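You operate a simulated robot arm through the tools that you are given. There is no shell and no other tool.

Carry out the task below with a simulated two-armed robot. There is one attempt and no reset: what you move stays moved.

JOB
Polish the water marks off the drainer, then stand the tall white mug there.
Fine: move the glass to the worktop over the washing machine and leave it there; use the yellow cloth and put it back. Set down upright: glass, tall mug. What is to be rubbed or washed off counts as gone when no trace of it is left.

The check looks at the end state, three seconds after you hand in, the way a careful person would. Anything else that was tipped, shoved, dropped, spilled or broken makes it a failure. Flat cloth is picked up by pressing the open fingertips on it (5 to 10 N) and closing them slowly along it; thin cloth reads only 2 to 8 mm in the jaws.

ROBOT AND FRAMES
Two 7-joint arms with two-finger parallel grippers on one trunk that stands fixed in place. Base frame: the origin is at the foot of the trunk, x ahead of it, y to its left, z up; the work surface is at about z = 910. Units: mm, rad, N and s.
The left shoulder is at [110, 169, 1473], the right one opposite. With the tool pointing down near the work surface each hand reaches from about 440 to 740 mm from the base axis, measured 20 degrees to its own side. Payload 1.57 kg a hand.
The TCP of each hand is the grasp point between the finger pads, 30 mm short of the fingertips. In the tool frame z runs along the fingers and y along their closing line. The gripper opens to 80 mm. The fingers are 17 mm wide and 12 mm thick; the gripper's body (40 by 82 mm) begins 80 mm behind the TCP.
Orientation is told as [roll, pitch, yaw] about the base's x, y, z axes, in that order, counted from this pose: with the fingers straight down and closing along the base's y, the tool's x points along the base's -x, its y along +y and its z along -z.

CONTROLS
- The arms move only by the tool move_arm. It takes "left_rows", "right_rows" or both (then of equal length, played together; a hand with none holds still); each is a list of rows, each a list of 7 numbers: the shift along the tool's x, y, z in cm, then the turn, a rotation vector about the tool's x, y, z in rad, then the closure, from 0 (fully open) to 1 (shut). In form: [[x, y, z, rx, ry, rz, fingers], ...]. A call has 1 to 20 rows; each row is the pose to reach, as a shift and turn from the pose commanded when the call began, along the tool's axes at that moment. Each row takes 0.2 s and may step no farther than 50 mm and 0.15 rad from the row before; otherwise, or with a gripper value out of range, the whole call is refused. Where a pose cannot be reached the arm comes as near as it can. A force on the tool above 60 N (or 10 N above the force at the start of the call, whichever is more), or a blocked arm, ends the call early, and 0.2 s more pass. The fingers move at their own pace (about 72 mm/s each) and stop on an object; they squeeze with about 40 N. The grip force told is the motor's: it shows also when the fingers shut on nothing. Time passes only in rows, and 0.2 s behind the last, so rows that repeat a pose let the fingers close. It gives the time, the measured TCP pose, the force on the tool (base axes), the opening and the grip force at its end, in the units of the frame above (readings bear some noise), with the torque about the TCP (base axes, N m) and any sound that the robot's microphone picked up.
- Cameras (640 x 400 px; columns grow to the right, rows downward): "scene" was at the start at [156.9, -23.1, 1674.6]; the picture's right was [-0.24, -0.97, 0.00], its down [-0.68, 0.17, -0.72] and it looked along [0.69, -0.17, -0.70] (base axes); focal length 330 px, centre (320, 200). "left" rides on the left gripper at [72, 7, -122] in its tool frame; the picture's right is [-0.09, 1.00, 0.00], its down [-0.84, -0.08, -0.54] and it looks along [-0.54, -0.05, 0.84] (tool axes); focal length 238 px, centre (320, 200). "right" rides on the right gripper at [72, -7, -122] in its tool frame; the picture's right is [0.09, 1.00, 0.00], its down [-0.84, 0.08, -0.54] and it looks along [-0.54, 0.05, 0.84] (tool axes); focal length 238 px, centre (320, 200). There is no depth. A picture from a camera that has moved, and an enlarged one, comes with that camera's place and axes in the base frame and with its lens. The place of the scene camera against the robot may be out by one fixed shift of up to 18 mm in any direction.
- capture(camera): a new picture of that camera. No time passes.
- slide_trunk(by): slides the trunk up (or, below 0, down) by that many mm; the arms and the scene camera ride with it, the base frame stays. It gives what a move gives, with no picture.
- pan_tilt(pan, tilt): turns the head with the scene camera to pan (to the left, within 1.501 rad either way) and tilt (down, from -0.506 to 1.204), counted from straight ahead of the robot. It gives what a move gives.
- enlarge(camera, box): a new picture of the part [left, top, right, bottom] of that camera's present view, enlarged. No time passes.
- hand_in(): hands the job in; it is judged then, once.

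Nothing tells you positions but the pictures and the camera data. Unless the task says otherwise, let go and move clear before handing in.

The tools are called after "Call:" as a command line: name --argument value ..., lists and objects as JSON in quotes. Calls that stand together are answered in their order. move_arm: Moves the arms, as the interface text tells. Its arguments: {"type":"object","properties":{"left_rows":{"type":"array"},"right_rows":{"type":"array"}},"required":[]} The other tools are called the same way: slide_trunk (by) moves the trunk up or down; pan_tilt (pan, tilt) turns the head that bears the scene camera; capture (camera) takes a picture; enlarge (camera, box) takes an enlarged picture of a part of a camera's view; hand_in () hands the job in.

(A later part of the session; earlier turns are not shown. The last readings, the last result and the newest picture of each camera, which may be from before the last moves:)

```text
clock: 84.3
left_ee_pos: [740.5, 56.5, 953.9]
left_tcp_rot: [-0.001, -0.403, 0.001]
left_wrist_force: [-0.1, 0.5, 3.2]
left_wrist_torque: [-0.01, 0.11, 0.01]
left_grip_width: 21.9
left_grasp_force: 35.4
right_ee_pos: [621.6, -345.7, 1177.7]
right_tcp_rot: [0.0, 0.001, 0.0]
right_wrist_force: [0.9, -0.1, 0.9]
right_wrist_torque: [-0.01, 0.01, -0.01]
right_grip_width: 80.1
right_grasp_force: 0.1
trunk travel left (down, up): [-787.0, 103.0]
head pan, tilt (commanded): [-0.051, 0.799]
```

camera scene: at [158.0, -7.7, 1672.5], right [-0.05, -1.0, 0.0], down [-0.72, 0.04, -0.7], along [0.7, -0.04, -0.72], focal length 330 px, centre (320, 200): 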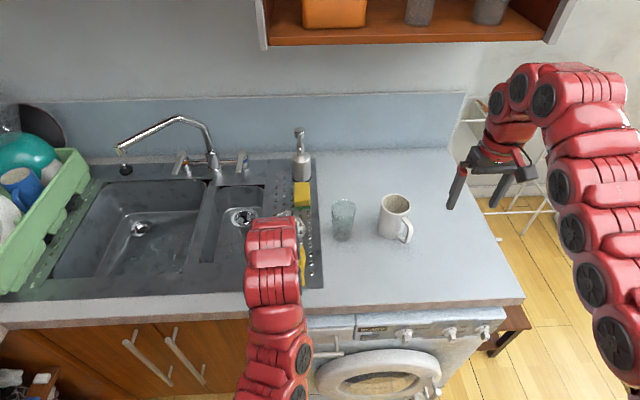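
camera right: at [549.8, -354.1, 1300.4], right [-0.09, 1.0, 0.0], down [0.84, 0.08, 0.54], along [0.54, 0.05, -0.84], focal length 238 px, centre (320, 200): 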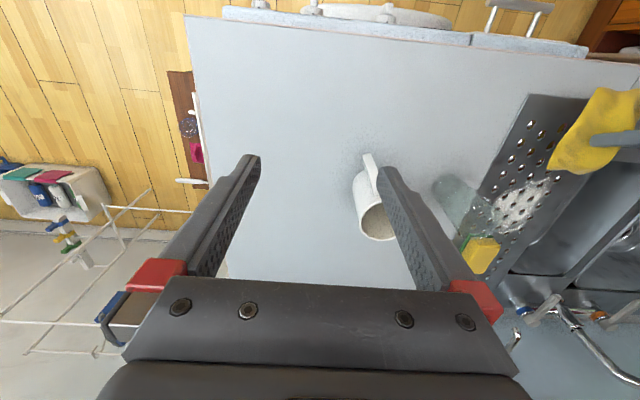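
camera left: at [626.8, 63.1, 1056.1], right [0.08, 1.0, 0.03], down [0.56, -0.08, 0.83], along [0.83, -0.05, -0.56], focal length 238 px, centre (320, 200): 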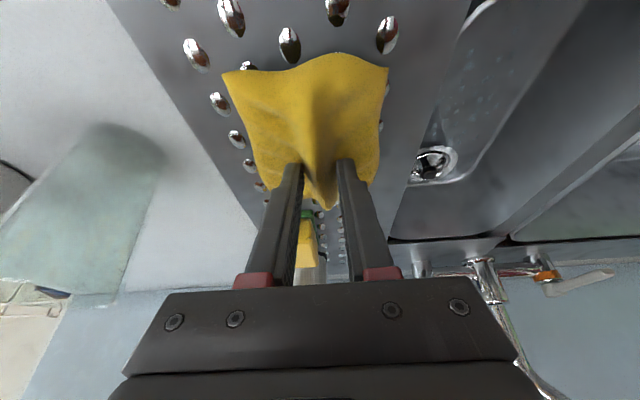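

Light contact (3 N). I'll press slightly more and stroke forward, keeping clear of the sponge.

Call:
move_arm --left_rows '[[0.04, 0, 0.1, 0, 0, 0, 1.0], [-0.3, 0, 0.27, 0, 0, 0, 1.0], [-0.75, 0, 0.46, 0, 0, 0, 1.0], [-1.2, 0, 0.65, 0, 0, 0, 1.0], [-1.7, 0, 0.85, 0, 0, 0, 1.0], [-2.2, 0, 1.05, 0, 0, 0, 1.0], [-2.65, 0, 1.24, 0, 0, 0, 1.0], [-2.65, 0, 1.24, 0, 0, 0, 1.0]]'

Call:
capture --camera "left"

Call:
enlarge --camera "right" --box '[450, 110, 640, 290]'

```text
clock: 86.1
left_ee_pos: [770.0, 57.9, 952.8]
left_tcp_rot: [-0.002, -0.407, 0.002]
left_wrist_force: [1.2, -0.3, 10.9]
left_wrist_torque: [0.01, -0.16, 0.02]
left_grip_width: 22.1
left_grasp_force: 34.7
right_ee_pos: [620.9, -346.3, 1177.9]
right_tcp_rot: [-0.001, -0.001, 0.0]
right_wrist_force: [0.3, -1.1, 0.0]
right_wrist_torque: [0.01, 0.03, 0.01]
right_grip_width: 80.2
right_grasp_force: 0.1
trunk travel left (down, up): [-787.0, 103.0]
head pan, tilt (commanded): [-0.051, 0.799]
```

```text
taken
camera left: at [656.3, 64.0, 1039.1], right [0.08, 1.0, 0.03], down [0.56, -0.08, 0.83], along [0.83, -0.05, -0.56], focal length 238 px, centre (320, 200)
```

left: 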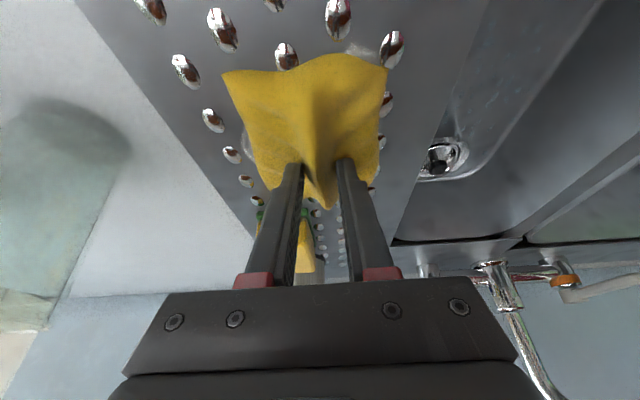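

```text
2.22 times, centred on (545, 200) of right
camera zoom: at [548.8, -354.0, 1301.0], right [-0.09, 1.0, 0.0], down [0.84, 0.08, 0.54], along [0.54, 0.05, -0.84], focal length 530 px, centre (-180, 200)
```

zoom: 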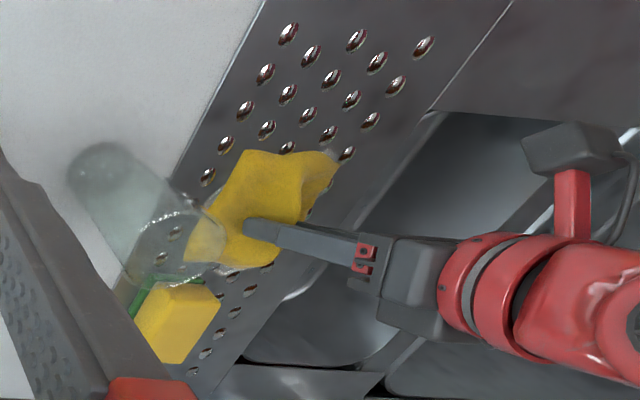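

Good pressure (11 N). Next I go forward the last 14 mm, sweep sideways, and then stroke back.

Call:
move_arm --left_rows '[[-0.4, 0, 0.17, 0, 0, 0, 1.0], [-0.85, 0, 0.36, 0, 0, 0, 1.0], [-1.24, 0, 0.53, 0, 0, 0, 1.0], [-1.24, 0.5, 0.53, 0, 0, 0, 1.0], [-1.24, 1.0, 0.53, 0, 0, 0, 1.0], [-1.24, 1.2, 0.53, 0, 0, 0, 1.0], [-1.24, 0.6, 0.53, 0, 0, 0, 1.0], [-1.24, 0, 0.53, 0, 0, 0, 1.0], [-1.24, -0.6, 0.53, 0, 0, 0, 1.0], [-1.24, -1.0, 0.53, 0, 0, 0, 1.0], [-1.24, -1.0, 0.53, 0, 0, 0, 1.0]]'

Call:
capture --camera "left"

Call:
enlarge --camera "right" --box '[450, 110, 640, 290]'

Call:
enlarge --camera "scene" --box '[250, 160, 350, 250]'

```text
clock: 88.5
left_ee_pos: [780.8, 48.5, 954.3]
left_tcp_rot: [-0.002, -0.403, 0.003]
left_wrist_force: [-0.2, 7.9, 16.4]
left_wrist_torque: [0.24, -0.05, 0.06]
left_grip_width: 22.0
left_grasp_force: 34.9
right_ee_pos: [619.8, -345.6, 1178.4]
right_tcp_rot: [-0.001, -0.001, 0.001]
right_wrist_force: [-0.5, -0.3, 0.1]
right_wrist_torque: [0.01, 0.02, -0.04]
right_grip_width: 80.1
right_grasp_force: 0.1
trunk travel left (down, up): [-787.0, 103.0]
head pan, tilt (commanded): [-0.051, 0.799]
```

```text
taken
camera left: at [667.6, 54.7, 1039.3], right [0.08, 1.0, 0.03], down [0.56, -0.08, 0.83], along [0.83, -0.05, -0.56], focal length 238 px, centre (320, 200)
```

left: 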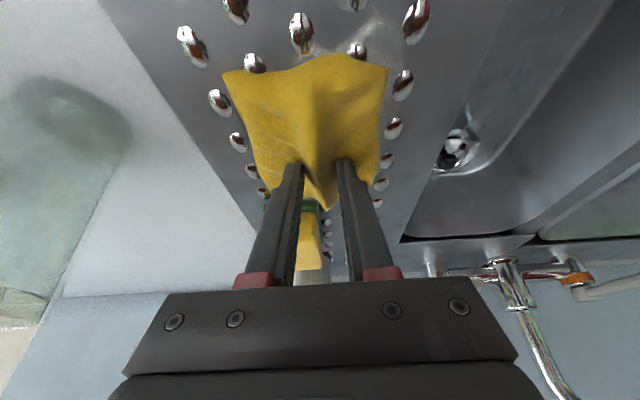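

```text
2.22 times, centred on (545, 200) of right
camera zoom: at [547.5, -352.9, 1301.8], right [-0.09, 1.0, 0.0], down [0.84, 0.08, 0.54], along [0.54, 0.05, -0.84], focal length 530 px, centre (-180, 200)
```

zoom: 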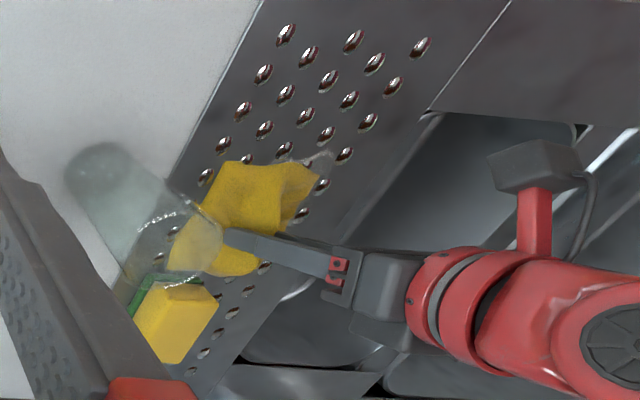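

```text
4.44 times, centred on (300, 205) of scene
camera zoom: at [155.0, -6.3, 1672.9], right [-0.05, -1.0, 0.0], down [-0.71, 0.04, -0.7], along [0.7, -0.04, -0.72], focal length 1468 px, centre (409, 178)
```

zoom: 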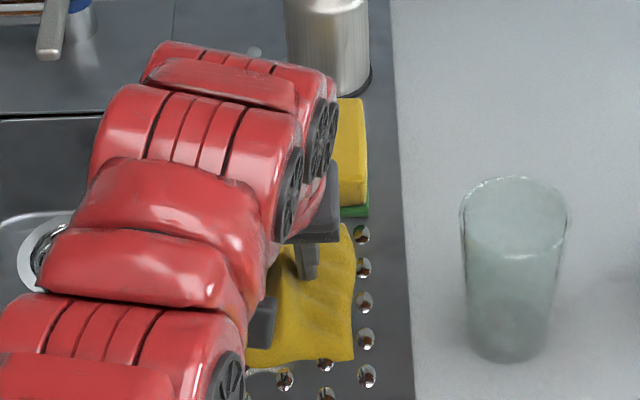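

Wiping seems to be working. I'll now stroke back toward the near part, shift left, and stroke forward and back again.

Call:
move_arm --left_rows '[[0.83, 0, -0.35, 0, 0, 0, 1.0], [1.66, 0, -0.7, 0, 0, 0, 1.0], [2.5, 0, -1.05, 0, 0, 0, 1.0], [3.3, 0, -1.4, 0, 0, 0, 1.0], [4.14, 0, -1.75, 0, 0, 0, 1.0], [4.6, 0, -1.94, 0, 0, 0, 1.0], [4.6, 0.8, -1.94, 0, 0, 0, 1.0], [4.6, 1.6, -1.94, 0, 0, 0, 1.0], [4.6, 2.3, -1.94, 0, 0, 0, 1.0], [3.7, 2.3, -1.56, 0, 0, 0, 1.0], [2.8, 2.3, -1.18, 0, 0, 0, 1.0], [1.9, 2.3, -0.8, 0, 0, 0, 1.0], [1.0, 2.3, -0.42, 0, 0, 0, 1.0], [0.2, 2.3, -0.08, 0, 0, 0, 1.0], [0.2, 2.3, -0.08, 0, 0, 0, 1.0]]'

Call:
capture --camera "left"

Call:
enlarge --camera "right" --box '[450, 110, 640, 290]'

```text
clock: 91.7
left_ee_pos: [779.4, 69.4, 954.1]
left_tcp_rot: [-0.002, -0.404, 0.002]
left_wrist_force: [-3.1, 0.2, 11.3]
left_wrist_torque: [0.03, 0.14, -0.01]
left_grip_width: 22.0
left_grasp_force: 34.9
right_ee_pos: [619.4, -345.3, 1179.2]
right_tcp_rot: [0.001, -0.004, 0.001]
right_wrist_force: [0.7, 1.1, -0.2]
right_wrist_torque: [0.01, 0.0, -0.02]
right_grip_width: 79.9
right_grasp_force: 0.0
trunk travel left (down, up): [-787.0, 103.0]
head pan, tilt (commanded): [-0.051, 0.799]
```

```text
taken
camera left: at [666.2, 76.6, 1039.2], right [0.08, 1.0, 0.03], down [0.56, -0.08, 0.83], along [0.83, -0.05, -0.56], focal length 238 px, centre (320, 200)
```

left: 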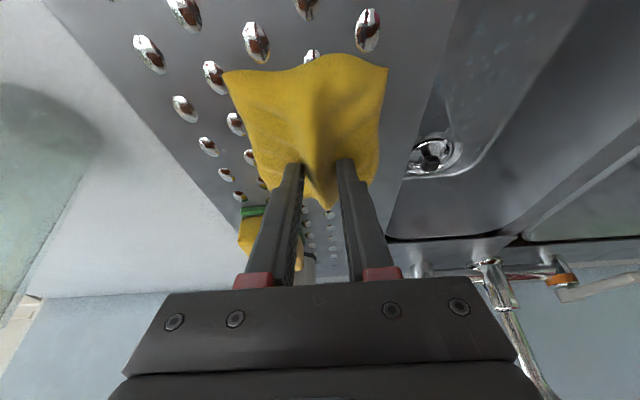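

```text
2.22 times, centred on (545, 200) of right
camera zoom: at [547.8, -353.9, 1301.4], right [-0.09, 1.0, 0.0], down [0.84, 0.08, 0.54], along [0.54, 0.05, -0.84], focal length 530 px, centre (-180, 200)
```

zoom: 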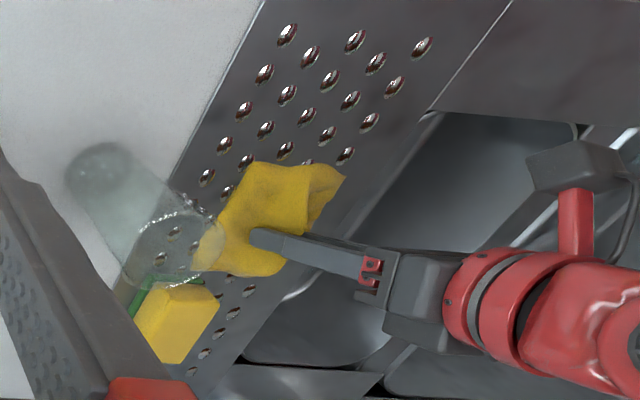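

Near marks look gone. I'll now shift left to clear the sponge and push farther forward to cover the far tip of the marks.

Call:
move_arm --left_rows '[[0.7, 0.5, -0.3, 0, 0, 0, 1.0], [0.7, 1.3, -0.3, 0, 0, 0, 1.0], [0.7, 2.1, -0.3, 0, 0, 0, 1.0], [0.1, 2.3, -0.04, 0, 0, 0, 1.0], [-0.6, 2.3, 0.25, 0, 0, 0, 1.0], [-1.2, 2.3, 0.5, 0, 0, 0, 1.0], [-1.75, 2.3, 0.74, 0, 0, 0, 1.0], [-1.75, 2.3, 0.74, 0, 0, 0, 1.0]]'

Call:
capture --camera "left"

Call:
enlarge --camera "right" --box '[450, 110, 640, 290]'

Call:
enlarge --camera "scene" --box '[250, 160, 350, 250]'

```text
clock: 93.5
left_ee_pos: [797.8, 92.9, 952.9]
left_tcp_rot: [-0.002, -0.405, 0.0]
left_wrist_force: [-2.0, 1.4, 11.1]
left_wrist_torque: [0.07, 0.03, 0.0]
left_grip_width: 22.0
left_grasp_force: 34.9
right_ee_pos: [620.1, -346.5, 1178.2]
right_tcp_rot: [0.001, -0.002, 0.001]
right_wrist_force: [0.6, 0.1, 0.6]
right_wrist_torque: [0.03, -0.02, 0.01]
right_grip_width: 80.2
right_grasp_force: 0.2
trunk travel left (down, up): [-787.0, 103.0]
head pan, tilt (commanded): [-0.051, 0.799]
```

```text
taken
camera left: at [684.9, 100.3, 1039.1], right [0.08, 1.0, 0.03], down [0.56, -0.08, 0.83], along [0.83, -0.05, -0.56], focal length 238 px, centre (320, 200)
```

left: 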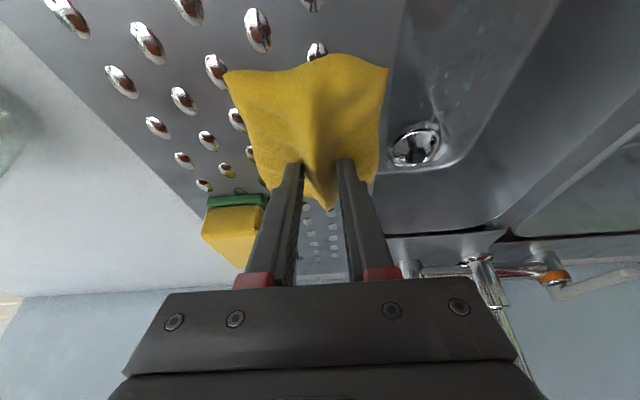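

```text
2.22 times, centred on (545, 200) of right
camera zoom: at [548.2, -353.7, 1301.3], right [-0.09, 1.0, 0.0], down [0.84, 0.08, 0.54], along [0.54, 0.05, -0.84], focal length 530 px, centre (-180, 200)
```

zoom: 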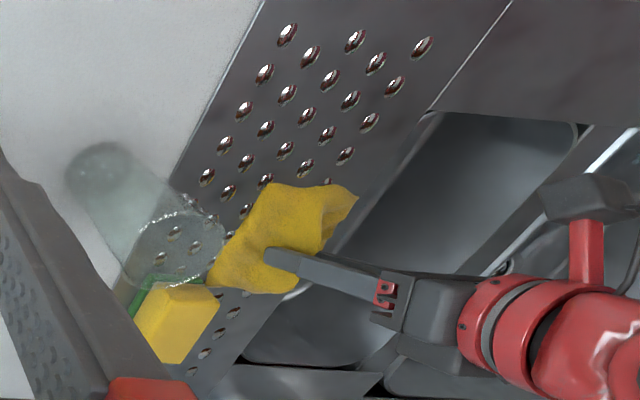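

```text
4.44 times, centred on (300, 205) of scene
camera zoom: at [155.8, -7.3, 1672.7], right [-0.05, -1.0, 0.0], down [-0.72, 0.04, -0.7], along [0.7, -0.04, -0.72], focal length 1468 px, centre (409, 178)
```

zoom: 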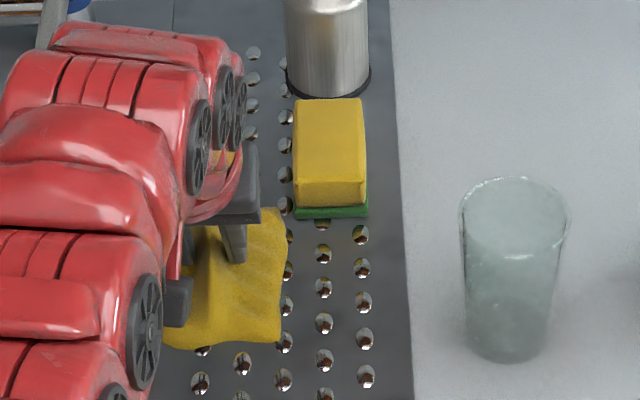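

The visible drainer is clean and the sponge untouched. I'll stroke back, then lift and retreat to inspect the whole patch.

Call:
move_arm --left_rows '[[0.9, 0, -0.38, 0, 0, 0, 1.0], [1.8, -0.3, -0.76, 0, 0, 0, 1.0], [2.7, -0.7, -1.14, 0, 0, 0, 1.0], [3.6, -1.1, -1.52, 0, 0, 0, 1.0], [4.6, -1.5, -1.95, 0, 0, 0, 1.0], [5.4, -1.5, -2.28, 0, 0, 0, 1.0], [5.2, -1.5, -3.2, 0, 0, 0, 1.0], [5.0, -1.5, -5.5, 0, 0, 0, 1.0], [5.5, -1.5, -7.5, 0, 0, 0, 1.0], [8.0, -1.5, -9.5, 0, 0, 0, 1.0], [11.0, -1.5, -11, 0, 0, 0, 1.0], [11.0, -1.5, -11, 0, 0, 0, 1.0]]'

Call:
capture --camera "left"

Call:
enlarge --camera "right" --box '[450, 110, 640, 290]'

Call:
enlarge --camera "scene" --box '[250, 160, 350, 270]'

```text
clock: 96.1
left_ee_pos: [655.5, 78.2, 1010.8]
left_tcp_rot: [-0.001, -0.401, 0.001]
left_wrist_force: [0.3, -0.7, 0.6]
left_wrist_torque: [-0.03, 0.01, -0.01]
left_grip_width: 22.0
left_grasp_force: 34.9
right_ee_pos: [621.9, -347.2, 1176.9]
right_tcp_rot: [0.001, -0.001, -0.002]
right_wrist_force: [0.8, -0.7, 0.0]
right_wrist_torque: [0.03, 0.04, 0.0]
right_grip_width: 80.3
right_grasp_force: 0.1
trunk travel left (down, up): [-787.0, 103.0]
head pan, tilt (commanded): [-0.051, 0.799]
```

```text
taken
camera left: at [542.2, 85.3, 1096.9], right [0.08, 1.0, 0.03], down [0.56, -0.08, 0.83], along [0.83, -0.05, -0.56], focal length 238 px, centre (320, 200)
```

left: 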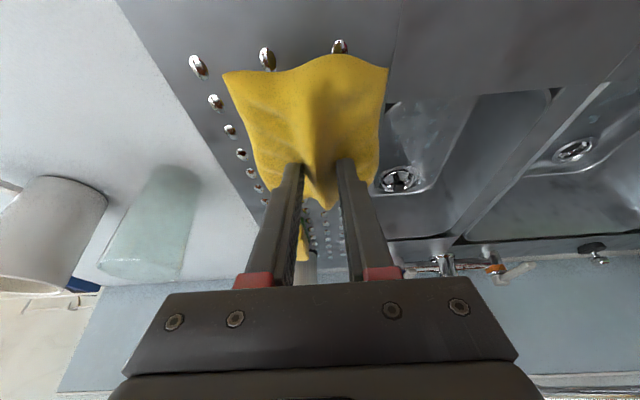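

```text
2.22 times, centred on (545, 200) of right
camera zoom: at [550.4, -354.2, 1300.1], right [-0.09, 1.0, 0.0], down [0.84, 0.08, 0.54], along [0.54, 0.05, -0.84], focal length 530 px, centre (-180, 200)
```

zoom: 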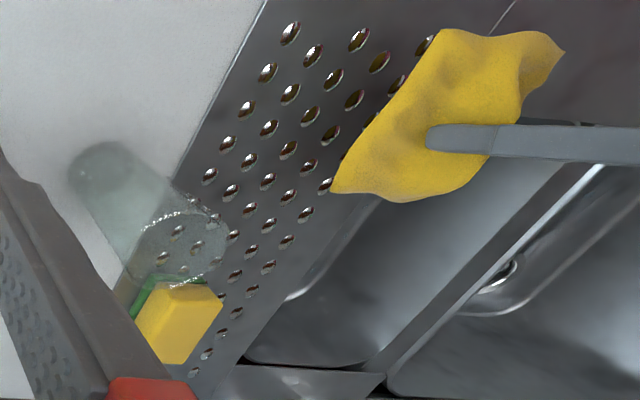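

```text
3.64 times, centred on (300, 215) of scene
camera zoom: at [158.9, -7.8, 1672.4], right [-0.05, -1.0, 0.0], down [-0.72, 0.04, -0.7], along [0.7, -0.04, -0.72], focal length 1201 px, centre (393, 146)
```

zoom: 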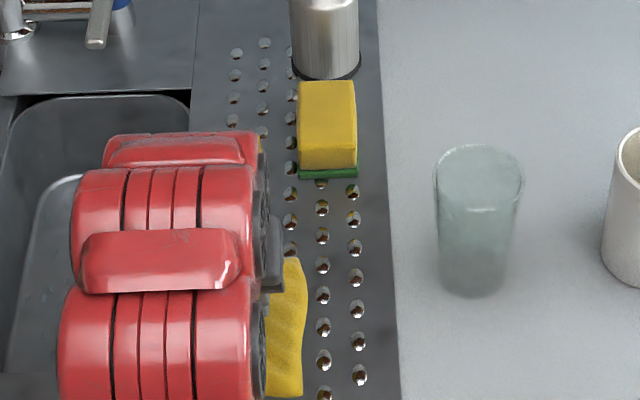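

The drainer looks clean. I'll zoom in hard to look for any remaining traces.

Call:
enlarge --camera "right" --box '[510, 170, 600, 260]'

Call:
enlarge --camera "left" --box '[180, 130, 340, 260]'

Call:
enlarge --camera "scene" --box '[300, 190, 350, 260]'

```text
4.44 times, centred on (555, 215) of right
camera zoom: at [550.4, -354.2, 1300.1], right [-0.09, 1.0, 0.0], down [0.84, 0.08, 0.54], along [0.54, 0.05, -0.84], focal length 1059 px, centre (-724, 133)
```

zoom: 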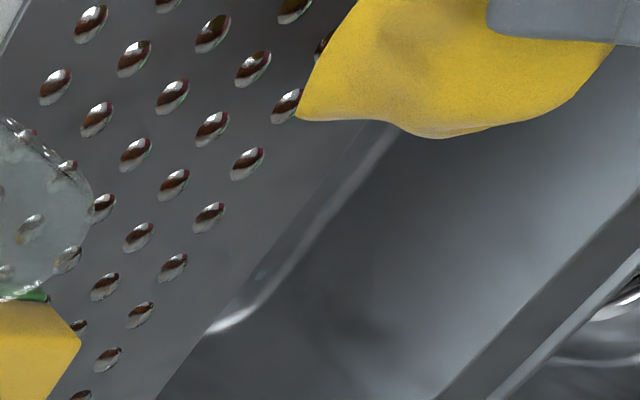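

```text
3.08 times, centred on (260, 195) of left
camera zoom: at [542.2, 85.3, 1096.9], right [0.08, 1.0, 0.03], down [0.56, -0.08, 0.83], along [0.83, -0.05, -0.56], focal length 733 px, centre (505, 215)
```

zoom: 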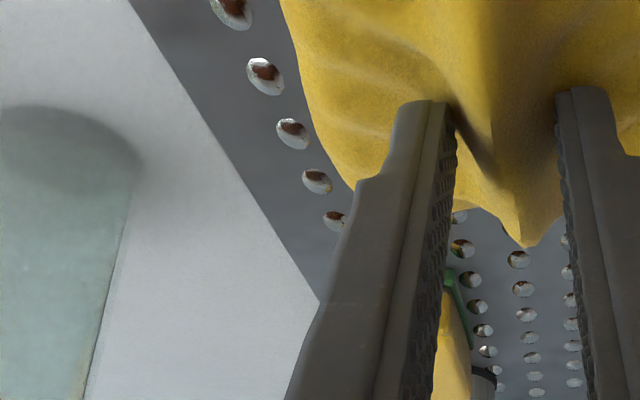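

```text
5.71 times, centred on (325, 225) of scene
camera zoom: at [158.9, -7.8, 1672.4], right [-0.05, -1.0, 0.0], down [-0.72, 0.04, -0.7], along [0.7, -0.04, -0.72], focal length 1888 px, centre (291, 57)
```

zoom: 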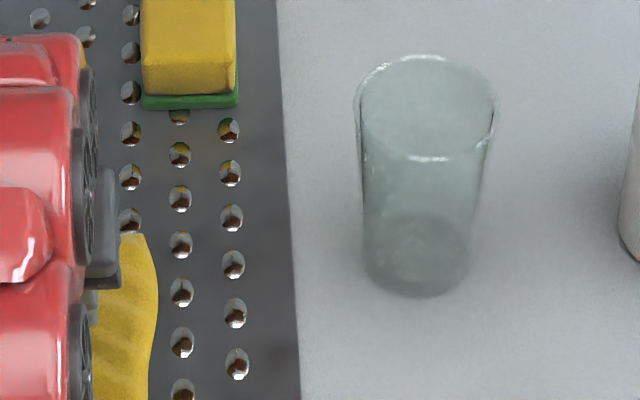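

No trace of the marks is visible any more. Now I'll carry the cloth back over the worktop to its original spot.

Call:
move_arm --left_rows '[[2.4, -1.5, -0.42, 0, 0, 0, 1.0], [4.79, -3, -0.85, 0, 0, 0, 1.0], [4.79, -6, -0.85, 0, 0, 0, 1.0], [4.79, -9, -0.85, 0, 0, 0, 1.0], [4.79, -12, -0.85, 0, 0, 0, 1.0], [4.79, -15, -0.85, 0, 0, 0, 1.0], [4.79, -18, -0.85, 0, 0, 0, 1.0], [4.79, -20.5, -0.85, 0, 0, 0, 1.0], [4.79, -21.5, -0.85, 0, 0, 0, 1.0], [4.79, -21.5, -0.85, 0, 0, 0, 1.0]]'

Call:
capture --camera "scene"

Call:
capture --camera "left"

Call:
enlarge --camera "right" --box '[450, 110, 640, 290]'

```text
clock: 98.3
left_ee_pos: [608.7, -136.7, 1001.2]
left_tcp_rot: [-0.003, -0.403, 0.001]
left_wrist_force: [-0.2, -0.3, -0.9]
left_wrist_torque: [0.01, 0.0, -0.03]
left_grip_width: 21.6
left_grasp_force: 34.5
right_ee_pos: [621.0, -347.3, 1177.5]
right_tcp_rot: [0.0, 0.0, 0.001]
right_wrist_force: [1.6, -0.1, 0.5]
right_wrist_torque: [-0.01, 0.0, 0.01]
right_grip_width: 80.2
right_grasp_force: 0.2
trunk travel left (down, up): [-787.0, 103.0]
head pan, tilt (commanded): [-0.051, 0.799]
```

```text
taken
camera scene: at [158.0, -7.4, 1672.5], right [-0.05, -1.0, 0.0], down [-0.72, 0.04, -0.7], along [0.7, -0.04, -0.72], focal length 330 px, centre (320, 200)
```

scene: 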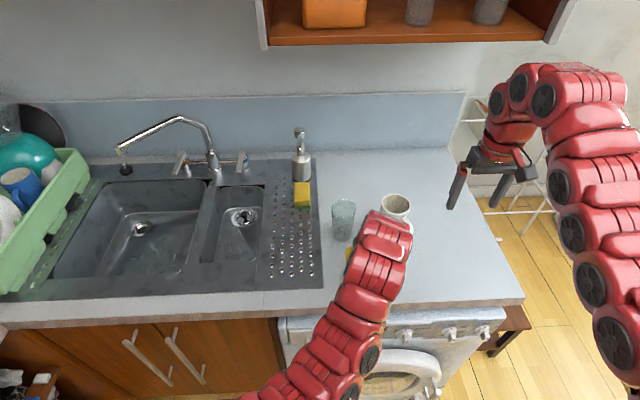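

```text
taken
camera left: at [495.0, -130.2, 1085.8], right [0.08, 1.0, 0.03], down [0.56, -0.08, 0.83], along [0.83, -0.05, -0.56], focal length 238 px, centre (320, 200)
```

left: 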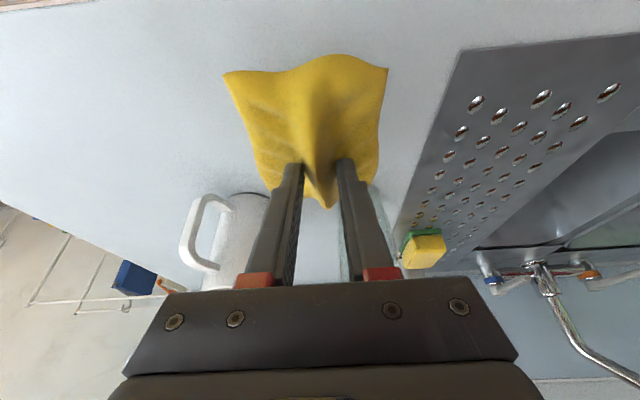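

```text
2.22 times, centred on (545, 200) of right
camera zoom: at [549.8, -353.9, 1300.5], right [-0.09, 1.0, 0.0], down [0.84, 0.08, 0.54], along [0.54, 0.05, -0.84], focal length 530 px, centre (-180, 200)
```

zoom: 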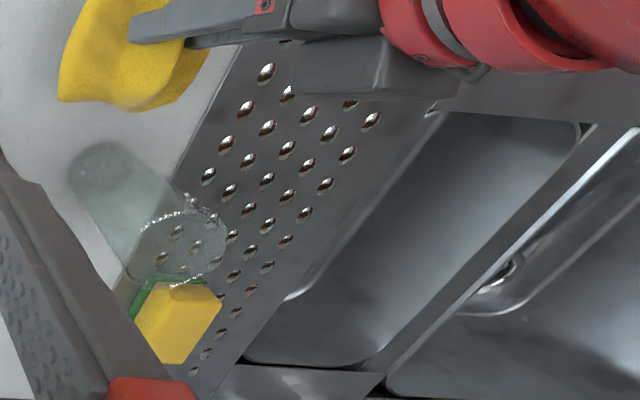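

Drainer is unobstructed now, so I'll inspect it closely from the scene and left cameras before putting the cloth down for good.

Call:
enlarge --camera "scene" --box '[250, 180, 330, 290]'

Call:
enlarge --camera "left" --box '[400, 70, 560, 250]'

Call:
enlarge --camera "scene" --box '[262, 195, 322, 245]'

```text
3.64 times, centred on (290, 235) of scene
camera zoom: at [158.0, -7.4, 1672.5], right [-0.05, -1.0, 0.0], down [-0.72, 0.04, -0.7], along [0.7, -0.04, -0.72], focal length 1201 px, centre (429, 73)
```

zoom: 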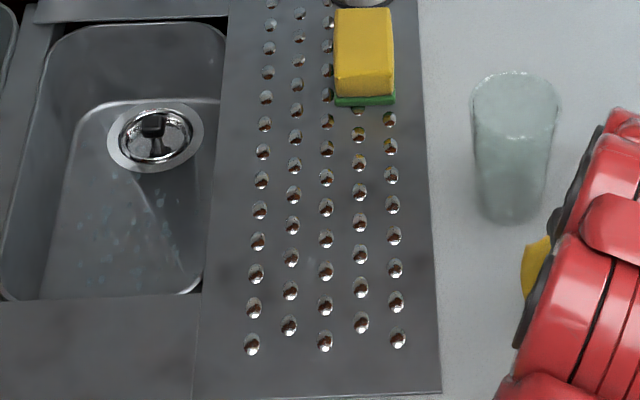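

```text
2.22 times, centred on (480, 160) of left
camera zoom: at [495.0, -130.2, 1085.8], right [0.08, 1.0, 0.03], down [0.56, -0.08, 0.83], along [0.83, -0.05, -0.56], focal length 530 px, centre (-36, 289)
```

zoom: 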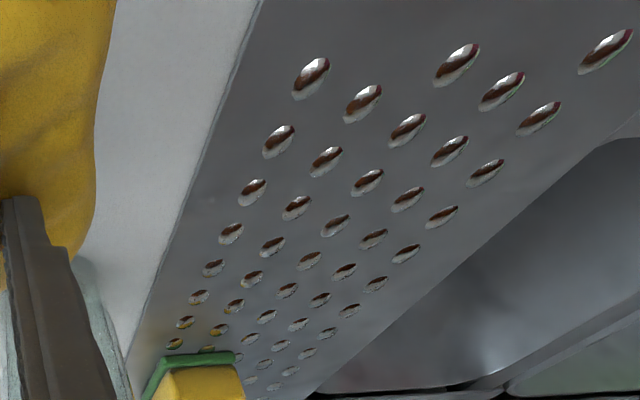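

```text
8.00 times, centred on (292, 220) of scene
camera zoom: at [158.0, -7.4, 1672.5], right [-0.05, -1.0, 0.0], down [-0.72, 0.04, -0.7], along [0.7, -0.04, -0.72], focal length 2643 px, centre (544, 40)
```

zoom: 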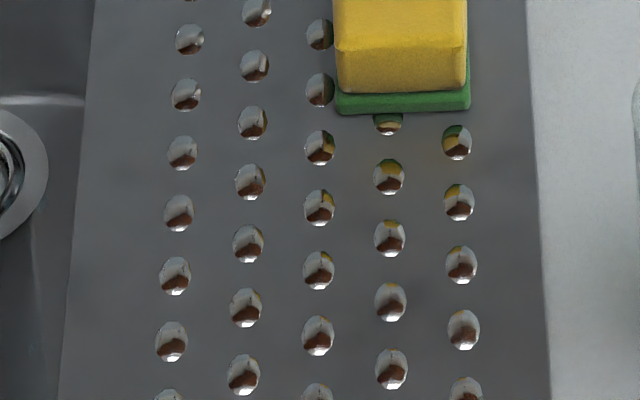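

The drainer is spotless. I'll lower the cloth onto the worktop.

Call:
move_arm --left_rows '[[0.58, 0, 1.38, 0, 0, 0, 1.0], [1.17, 0, 2.76, 0, 0, 0, 1.0], [1.67, 0, 3.96, 0, 0, 0, 1.0], [1.83, 0, 4.33, 0, 0, 0, 1.0], [1.83, 0, 4.33, 0, 0, 0, 1.0]]'

Call:
move_arm --left_rows '[[0.06, 0, 0.14, 0, 0, 0, 1.0], [0.12, 0, 0.28, 0, 0, 0, 1.0], [0.12, 0, 0.28, 0, 0, 0, 1.0]]'

```text
clock: 99.5
left_ee_pos: [608.2, -136.9, 953.4]
left_tcp_rot: [-0.001, -0.403, 0.002]
left_wrist_force: [0.6, -0.5, 0.0]
left_wrist_torque: [0.0, -0.01, 0.01]
left_grip_width: 21.9
left_grasp_force: 33.8
right_ee_pos: [622.3, -346.5, 1178.2]
right_tcp_rot: [0.001, 0.001, -0.001]
right_wrist_force: [0.6, -0.2, -0.7]
right_wrist_torque: [0.0, -0.01, 0.01]
right_grip_width: 80.0
right_grasp_force: 0.1
trunk travel left (down, up): [-787.0, 103.0]
head pan, tilt (commanded): [-0.051, 0.799]
```

```text
clock: 100.3
left_ee_pos: [607.4, -135.9, 952.5]
left_tcp_rot: [-0.004, -0.409, 0.002]
left_wrist_force: [3.3, 0.5, 12.1]
left_wrist_torque: [0.0, -0.03, -0.03]
left_grip_width: 22.0
left_grasp_force: 34.6
right_ee_pos: [619.4, -345.8, 1178.0]
right_tcp_rot: [0.001, 0.002, -0.001]
right_wrist_force: [-0.3, -0.1, -0.6]
right_wrist_torque: [-0.01, 0.02, 0.01]
right_grip_width: 80.1
right_grasp_force: 0.1
trunk travel left (down, up): [-787.0, 103.0]
head pan, tilt (commanded): [-0.051, 0.799]
```

The cloth is down. Releasing and backing off along the tool axis.

Call:
move_arm --left_rows '[[0, 0, 0, 0, 0, 0, 0.6], [0, 0, 0, 0, 0, 0, 0.4], [0, 0, 0, 0, 0, 0, 0.25], [0, 0, 0, 0, 0, 0, 0.25], [0, 0, -1.5, 0, 0, 0, 0.25], [0, 0, -3.5, 0, 0, 0, 0.2], [0, 0, -5.5, 0, 0, 0, 0.1], [0, 0, -7.5, 0, 0, 0, 0], [0, 0, -7.5, 0, 0, 0, 0]]'

Call:
enlarge --camera "left" --box '[200, 20, 440, 200]'

Call:
enlarge --camera "right" --box '[375, 45, 535, 175]'

```text
clock: 102.3
left_ee_pos: [577.6, -135.9, 1018.2]
left_tcp_rot: [-0.002, -0.401, 0.001]
left_wrist_force: [0.1, 0.5, 0.6]
left_wrist_torque: [0.03, 0.02, 0.01]
left_grip_width: 80.1
left_grasp_force: 0.0
right_ee_pos: [620.9, -345.7, 1177.5]
right_tcp_rot: [0.001, 0.0, -0.001]
right_wrist_force: [0.4, -0.4, 0.7]
right_wrist_torque: [-0.01, 0.01, 0.02]
right_grip_width: 80.1
right_grasp_force: 0.1
trunk travel left (down, up): [-787.0, 103.0]
head pan, tilt (commanded): [-0.051, 0.799]
```

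```text
2.22 times, centred on (320, 110) of left
camera zoom: at [465.7, -130.2, 1104.0], right [0.08, 1.0, 0.03], down [0.56, -0.08, 0.83], along [0.83, -0.05, -0.56], focal length 530 px, centre (320, 400)
```

zoom: 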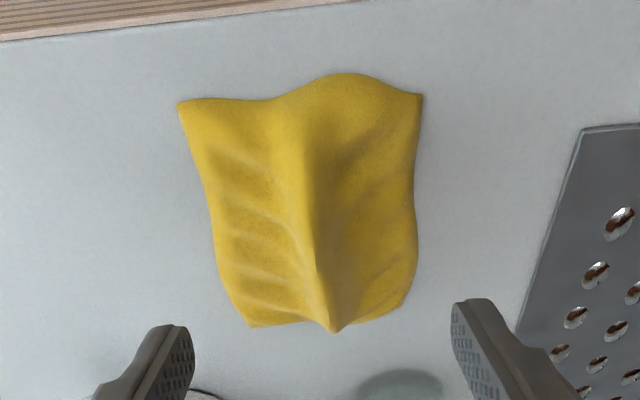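

```text
3.08 times, centred on (455, 110) of right
camera zoom: at [550.0, -353.8, 1300.4], right [-0.09, 1.0, 0.0], down [0.84, 0.08, 0.54], along [0.54, 0.05, -0.84], focal length 733 px, centre (-95, 477)
```

zoom: 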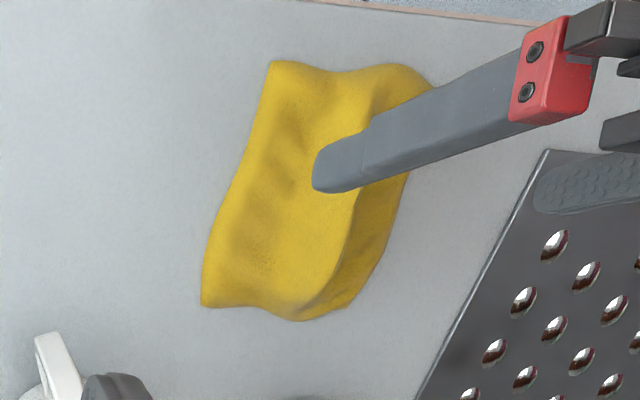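

The cloth lies at its original spot but turned 90°. To restore its original orientation I'll re-grip it with the hand vertical and turn it back.

Call:
move_arm --left_rows '[[-0.8, 0, 0.2, 0, 0.08, 0, 0], [-1.6, 0, 0.5, 0, 0.16, 0, 0.1], [-2.4, -0.05, 0.9, 0, 0.24, 0, 0.2], [-3.0, -0.1, 1.5, 0, 0.32, 0, 0.3], [-3.32, -0.1, 2.27, 0, 0.4, 0, 0.3], [-3.32, -0.1, 2.27, 0, 0.4, 0, 0.3]]'

Call:
enlarge --camera "left" --box '[220, 40, 420, 200]'

```text
clock: 103.7
left_ee_pos: [616.9, -137.4, 1011.1]
left_tcp_rot: [-0.001, -0.003, 0.001]
left_wrist_force: [0.0, 0.5, 0.0]
left_wrist_torque: [0.01, 0.0, 0.0]
left_grip_width: 56.0
left_grasp_force: 0.1
right_ee_pos: [621.1, -346.0, 1178.3]
right_tcp_rot: [-0.001, 0.001, -0.001]
right_wrist_force: [0.4, 0.5, -0.1]
right_wrist_torque: [0.01, 0.0, -0.03]
right_grip_width: 79.9
right_grasp_force: 0.0
trunk travel left (down, up): [-787.0, 103.0]
head pan, tilt (commanded): [-0.051, 0.799]
```

```text
2.50 times, centred on (320, 120) of left
camera zoom: at [546.2, -131.0, 1134.2], right [0.09, 1.0, 0.0], down [0.84, -0.08, 0.54], along [0.54, -0.05, -0.84], focal length 596 px, centre (320, 400)
```

zoom: 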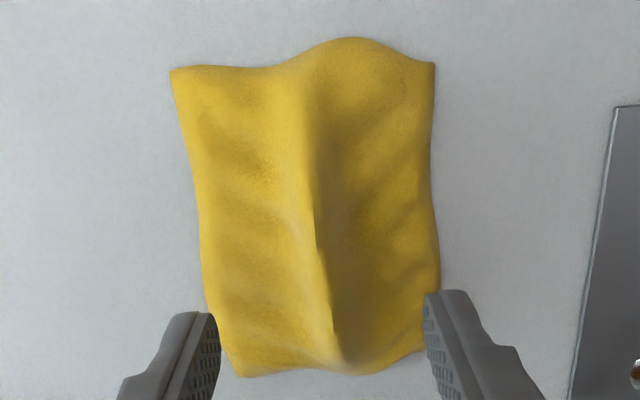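

Call:
move_arm --left_rows '[[0, 0, 1.2, 0, 0, 0, 0.3], [0, 0, 2.4, 0, 0, 0, 0.3], [0, 0, 3.6, 0, 0, 0, 0.3], [0, 0, 4.6, 0, 0, 0, 0.3], [0, 0, 5.2, 0, 0, 0, 0.3], [0, 0, 5.6, 0, 0, 0, 0.3], [0, 0, 5.6, 0, 0, 0, 0.3]]'

Call:
move_arm --left_rows '[[0, 0, 0, 0, 0, 0, 0.38], [0, 0, 0, 0, 0, 0, 0.46], [0, 0, 0, 0, 0, 0, 0.54], [0, 0, 0, 0, 0, 0, 0.62], [0, 0, 0, 0, 0, 0, 0.7], [0, 0, 0, 0, 0, 0, 0.78], [0, 0, 0, 0, 0, 0, 0.9], [0, 0, 0, 0, 0, 0, 1.0], [0, 0, 0, 0, 0, 0, 1.0]]'

```text
clock: 105.3
left_ee_pos: [617.7, -136.7, 954.8]
left_tcp_rot: [-0.002, -0.002, 0.0]
left_wrist_force: [-0.4, -0.4, -0.3]
left_wrist_torque: [0.01, -0.01, 0.02]
left_grip_width: 56.1
left_grasp_force: 0.0
right_ee_pos: [621.1, -346.2, 1178.1]
right_tcp_rot: [0.0, 0.002, -0.001]
right_wrist_force: [0.7, -0.1, 0.1]
right_wrist_torque: [-0.01, -0.02, -0.03]
right_grip_width: 80.1
right_grasp_force: 0.0
trunk travel left (down, up): [-787.0, 103.0]
head pan, tilt (commanded): [-0.051, 0.799]
```

```text
clock: 107.3
left_ee_pos: [618.3, -137.7, 954.9]
left_tcp_rot: [-0.002, -0.001, 0.0]
left_wrist_force: [0.6, -0.8, 0.8]
left_wrist_torque: [0.02, 0.03, -0.02]
left_grip_width: 21.2
left_grasp_force: 34.5
right_ee_pos: [620.7, -346.8, 1178.1]
right_tcp_rot: [0.001, 0.0, 0.0]
right_wrist_force: [0.3, 0.1, 0.3]
right_wrist_torque: [0.0, 0.01, 0.01]
right_grip_width: 80.1
right_grasp_force: 0.1
trunk travel left (down, up): [-787.0, 103.0]
head pan, tilt (commanded): [-0.051, 0.799]
```

Gripped. Lifting and turning the cloth back to its original orientation.

Call:
move_arm --left_rows '[[0, 0, -1, 0, 0, 0, 1.0], [0, 0, -2.5, 0, 0, -0.1, 1.0], [0, 0, -3.5, 0, 0, -0.23, 1.0], [0, 0, -3.5, 0, 0, -0.36, 1.0], [0, 0, -3.5, 0, 0, -0.49, 1.0], [0, 0, -3.5, 0, 0, -0.62, 1.0], [0, 0, -3.5, 0, 0, -0.75, 1.0], [0, 0, -3.5, 0, 0, -0.88, 1.0], [0.1, 0, -3.5, 0, 0, -1.01, 1.0], [0.2, 0, -3.5, 0, 0, -1.14, 1.0], [0.3, 0, -3.5, 0, 0, -1.27, 1.0], [0.38, 0, -3.5, 0, 0, -1.4, 1.0], [0.38, 0.04, -3.5, 0, 0, -1.478, 1.0], [0.38, 0.04, -3.5, 0, 0, -1.478, 1.0]]'

Call:
capture --camera "left"

Call:
capture --camera "right"

```text
clock: 110.3
left_ee_pos: [615.7, -137.2, 991.0]
left_tcp_rot: [-0.002, 0.001, 1.481]
left_wrist_force: [0.4, 0.0, 0.1]
left_wrist_torque: [0.0, 0.02, 0.0]
left_grip_width: 21.4
left_grasp_force: 34.4
right_ee_pos: [621.0, -345.9, 1178.0]
right_tcp_rot: [-0.001, 0.0, 0.0]
right_wrist_force: [0.3, -0.2, 0.6]
right_wrist_torque: [0.01, -0.01, -0.04]
right_grip_width: 80.4
right_grasp_force: 0.0
trunk travel left (down, up): [-787.0, 103.0]
head pan, tilt (commanded): [-0.051, 0.799]
```

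```text
taken
camera left: at [601.6, -208.6, 1113.3], right [-0.98, 0.18, 0.0], down [0.15, 0.83, 0.54], along [0.1, 0.53, -0.84], focal length 238 px, centre (320, 200)
```

left: 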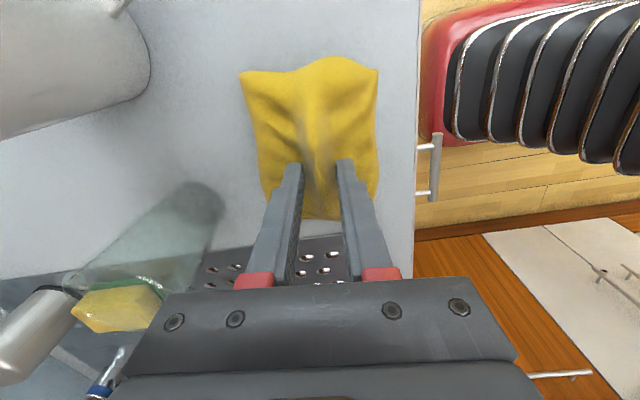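

```text
taken
camera right: at [549.9, -353.9, 1300.4], right [-0.09, 1.0, 0.0], down [0.84, 0.08, 0.54], along [0.54, 0.05, -0.84], focal length 238 px, centre (320, 200)
```

right: 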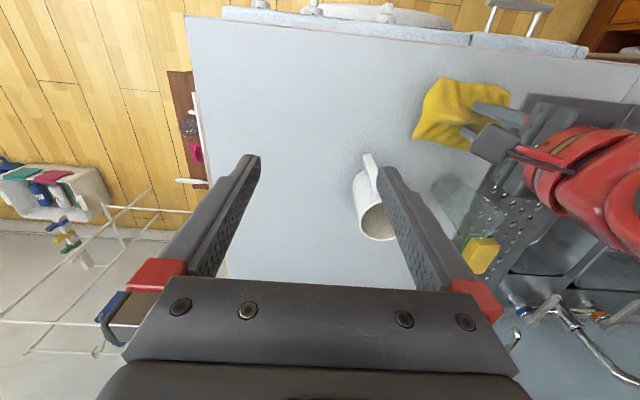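

Call:
move_arm --left_rows '[[0, 0, 1.0, 0, 0, 0, 1.0], [0, 0, 2.0, 0, 0, 0, 1.0], [0, 0, 2.9, 0, 0, 0, 1.0], [0, 0, 3.3, 0, 0, 0, 1.0], [0, 0, 3.3, 0, 0, 0, 1.0]]'

Call:
move_arm --left_rows '[[0, 0, 0.1, 0, 0, 0, 1.0], [0, 0, 0.25, 0, 0, 0, 1.0], [0, 0, 0.25, 0, 0, 0, 1.0]]'

```text
clock: 111.5
left_ee_pos: [614.0, -137.7, 958.9]
left_tcp_rot: [-0.003, 0.003, 1.479]
left_wrist_force: [0.4, -0.4, -0.8]
left_wrist_torque: [0.0, -0.03, -0.01]
left_grip_width: 21.3
left_grasp_force: 34.1
right_ee_pos: [620.8, -346.3, 1177.7]
right_tcp_rot: [0.0, 0.0, 0.0]
right_wrist_force: [0.7, 0.7, 0.1]
right_wrist_torque: [0.01, 0.0, -0.01]
right_grip_width: 80.0
right_grasp_force: 0.1
trunk travel left (down, up): [-787.0, 103.0]
head pan, tilt (commanded): [-0.051, 0.799]
```

```text
clock: 112.3
left_ee_pos: [615.5, -138.5, 956.4]
left_tcp_rot: [-0.004, 0.002, 1.478]
left_wrist_force: [0.4, -0.3, 5.8]
left_wrist_torque: [0.34, -0.02, -0.06]
left_grip_width: 21.2
left_grasp_force: 34.4
right_ee_pos: [621.0, -346.1, 1178.6]
right_tcp_rot: [-0.001, 0.0, -0.001]
right_wrist_force: [0.1, -0.5, 0.0]
right_wrist_torque: [0.03, 0.0, 0.0]
right_grip_width: 79.9
right_grasp_force: 0.0
trunk travel left (down, up): [-787.0, 103.0]
head pan, tilt (commanded): [-0.051, 0.799]
```

Contact made. Releasing and lifting straight up.

Call:
move_arm --left_rows '[[0, 0, 0.08, 0, 0, 0, 1.0], [0, 0, 0.08, 0, 0, 0, 0.7], [0, 0, 0.08, 0, 0, 0, 0.5], [0, 0, 0.08, 0, 0, 0, 0.3], [0, 0, 0.08, 0, 0, 0, 0.2], [0, 0, -1.5, 0, 0, 0, 0.2], [0, 0, -3.5, 0, 0, 0, 0.2], [0, 0, -6, 0, 0, 0, 0.2], [0, 0, -9, 0, 0, 0, 0.2], [0, 0, -9, 0, 0, 0, 0.2]]'

Call:
enlarge --camera "left" --box '[220, 40, 420, 200]'

Call:
enlarge --camera "right" --box '[395, 55, 515, 155]'

```text
clock: 114.5
left_ee_pos: [614.7, -137.6, 1045.0]
left_tcp_rot: [0.0, 0.003, 1.48]
left_wrist_force: [0.0, -1.1, -0.6]
left_wrist_torque: [-0.02, 0.03, -0.02]
left_grip_width: 64.1
left_grasp_force: 0.0
right_ee_pos: [620.9, -346.4, 1177.7]
right_tcp_rot: [0.0, 0.001, -0.001]
right_wrist_force: [0.3, 0.1, 0.8]
right_wrist_torque: [0.01, 0.01, 0.0]
right_grip_width: 80.2
right_grasp_force: 0.1
trunk travel left (down, up): [-787.0, 103.0]
head pan, tilt (commanded): [-0.051, 0.799]
```

```text
2.50 times, centred on (320, 120) of left
camera zoom: at [601.5, -208.8, 1167.7], right [-0.98, 0.18, 0.0], down [0.15, 0.83, 0.54], along [0.1, 0.53, -0.84], focal length 596 px, centre (320, 400)
```

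zoom: 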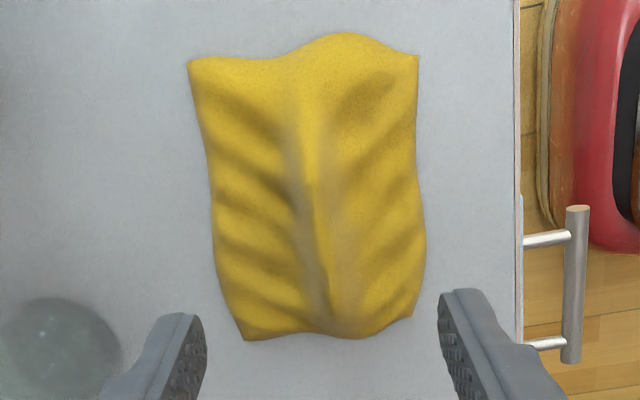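

```text
4.00 times, centred on (455, 105) of right
camera zoom: at [549.6, -354.5, 1300.3], right [-0.09, 1.0, 0.0], down [0.84, 0.08, 0.54], along [0.54, 0.05, -0.84], focal length 953 px, centre (-220, 580)
```

zoom: 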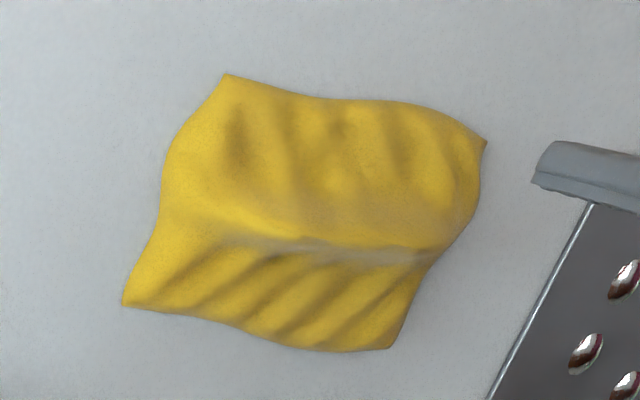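

The cloth is back within a few millimetres of its original place and orientation. Now I raise the left hand, turn it straight and move it out to the left.

Call:
move_arm --left_rows '[[0, 0, -2, 0, 0, 0.13, 0.2], [0, 0, -4, 0, 0, 0.26, 0.2], [0, 0, -6, 0, 0, 0.39, 0.2], [0, 0, -8, 0, 0, 0.52, 0.2], [0, 0, -8, 0, 0, 0.65, 0.2], [0, 0, -8, 0, 0, 0.78, 0.2], [0, 0, -8, 0, 0, 0.91, 0.2], [0, 0, -8, 0, 0, 1.04, 0.2], [0, 0, -8, 0, 0, 1.17, 0.2], [0, 0, -8, 0, 0, 1.3, 0.2], [0, 0, -8, 0, 0, 1.4, 0.2], [0, 0, -8, 0, 0, 1.48, 0.2]]'

Call:
move_arm --left_rows '[[0, 4, -1, 0, 0, 0, 0.2], [0, 8, -2, 0, 0, 0, 0.2], [0, 12, -3, 0, 0, 0, 0.2], [0, 16, -4, 0, 0, 0, 0.2], [0, 20, -5, 0, 0, 0, 0.2], [0, 24, -6, 0, 0, 0, 0.2], [0, 28, -7, 0, 0, 0, 0.2], [0, 32, -7, 0, 0, 0, 0.2], [0, 36, -7, 0, 0, 0, 0.2], [0, 40, -7, 0, 0, 0, 0.2], [0, 42, -7, 0, 0, 0, 0.2]]'

Call:
capture --camera "scene"

Call:
capture --camera "right"

```text
clock: 117.1
left_ee_pos: [613.3, -136.6, 1125.5]
left_tcp_rot: [-0.001, -0.002, -0.003]
left_wrist_force: [0.2, 0.0, 0.5]
left_wrist_torque: [-0.02, 0.01, 0.02]
left_grip_width: 64.2
left_grasp_force: 0.0
right_ee_pos: [621.9, -346.1, 1177.2]
right_tcp_rot: [0.0, 0.0, 0.0]
right_wrist_force: [-0.2, -0.9, 0.8]
right_wrist_torque: [-0.02, 0.02, -0.02]
right_grip_width: 80.0
right_grasp_force: 0.0
trunk travel left (down, up): [-787.0, 103.0]
head pan, tilt (commanded): [-0.051, 0.799]
```

```text
clock: 119.5
left_ee_pos: [610.8, 289.2, 1195.8]
left_tcp_rot: [-0.005, -0.006, -0.002]
left_wrist_force: [-0.4, 0.4, -0.1]
left_wrist_torque: [0.01, -0.04, -0.05]
left_grip_width: 63.9
left_grasp_force: 0.1
left hand out of reach, approached as far as the arm can: row 5, 6, 7, 8, 9, 10
right_ee_pos: [616.3, -341.7, 1181.1]
right_tcp_rot: [-0.004, -0.002, -0.001]
right_wrist_force: [-0.6, 0.5, 0.5]
right_wrist_torque: [-0.03, -0.03, 0.04]
right_grip_width: 80.1
right_grasp_force: 0.1
trunk travel left (down, up): [-787.0, 103.0]
head pan, tilt (commanded): [-0.051, 0.799]
```

```text
taken
camera scene: at [151.8, -1.5, 1673.2], right [-0.05, -1.0, 0.0], down [-0.71, 0.03, -0.7], along [0.7, -0.04, -0.71], focal length 330 px, centre (320, 200)
```

scene: 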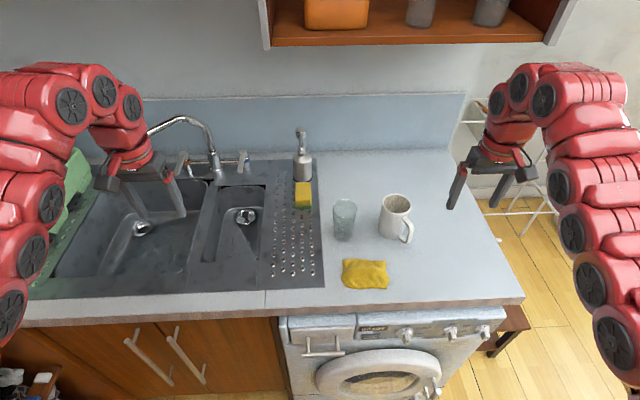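

```text
taken
camera right: at [544.8, -349.4, 1304.0], right [-0.09, 1.0, 0.0], down [0.83, 0.08, 0.55], along [0.54, 0.05, -0.84], focal length 238 px, centre (320, 200)
```

right: 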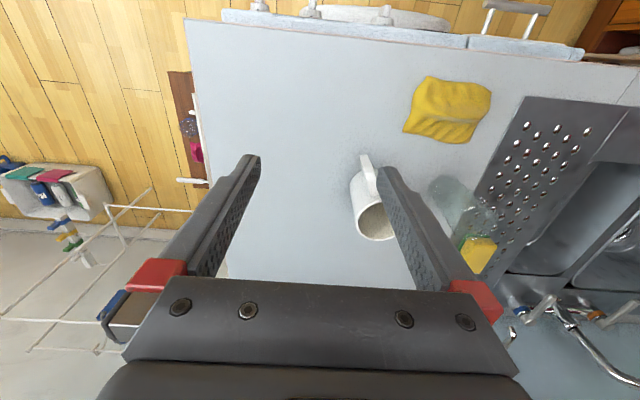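

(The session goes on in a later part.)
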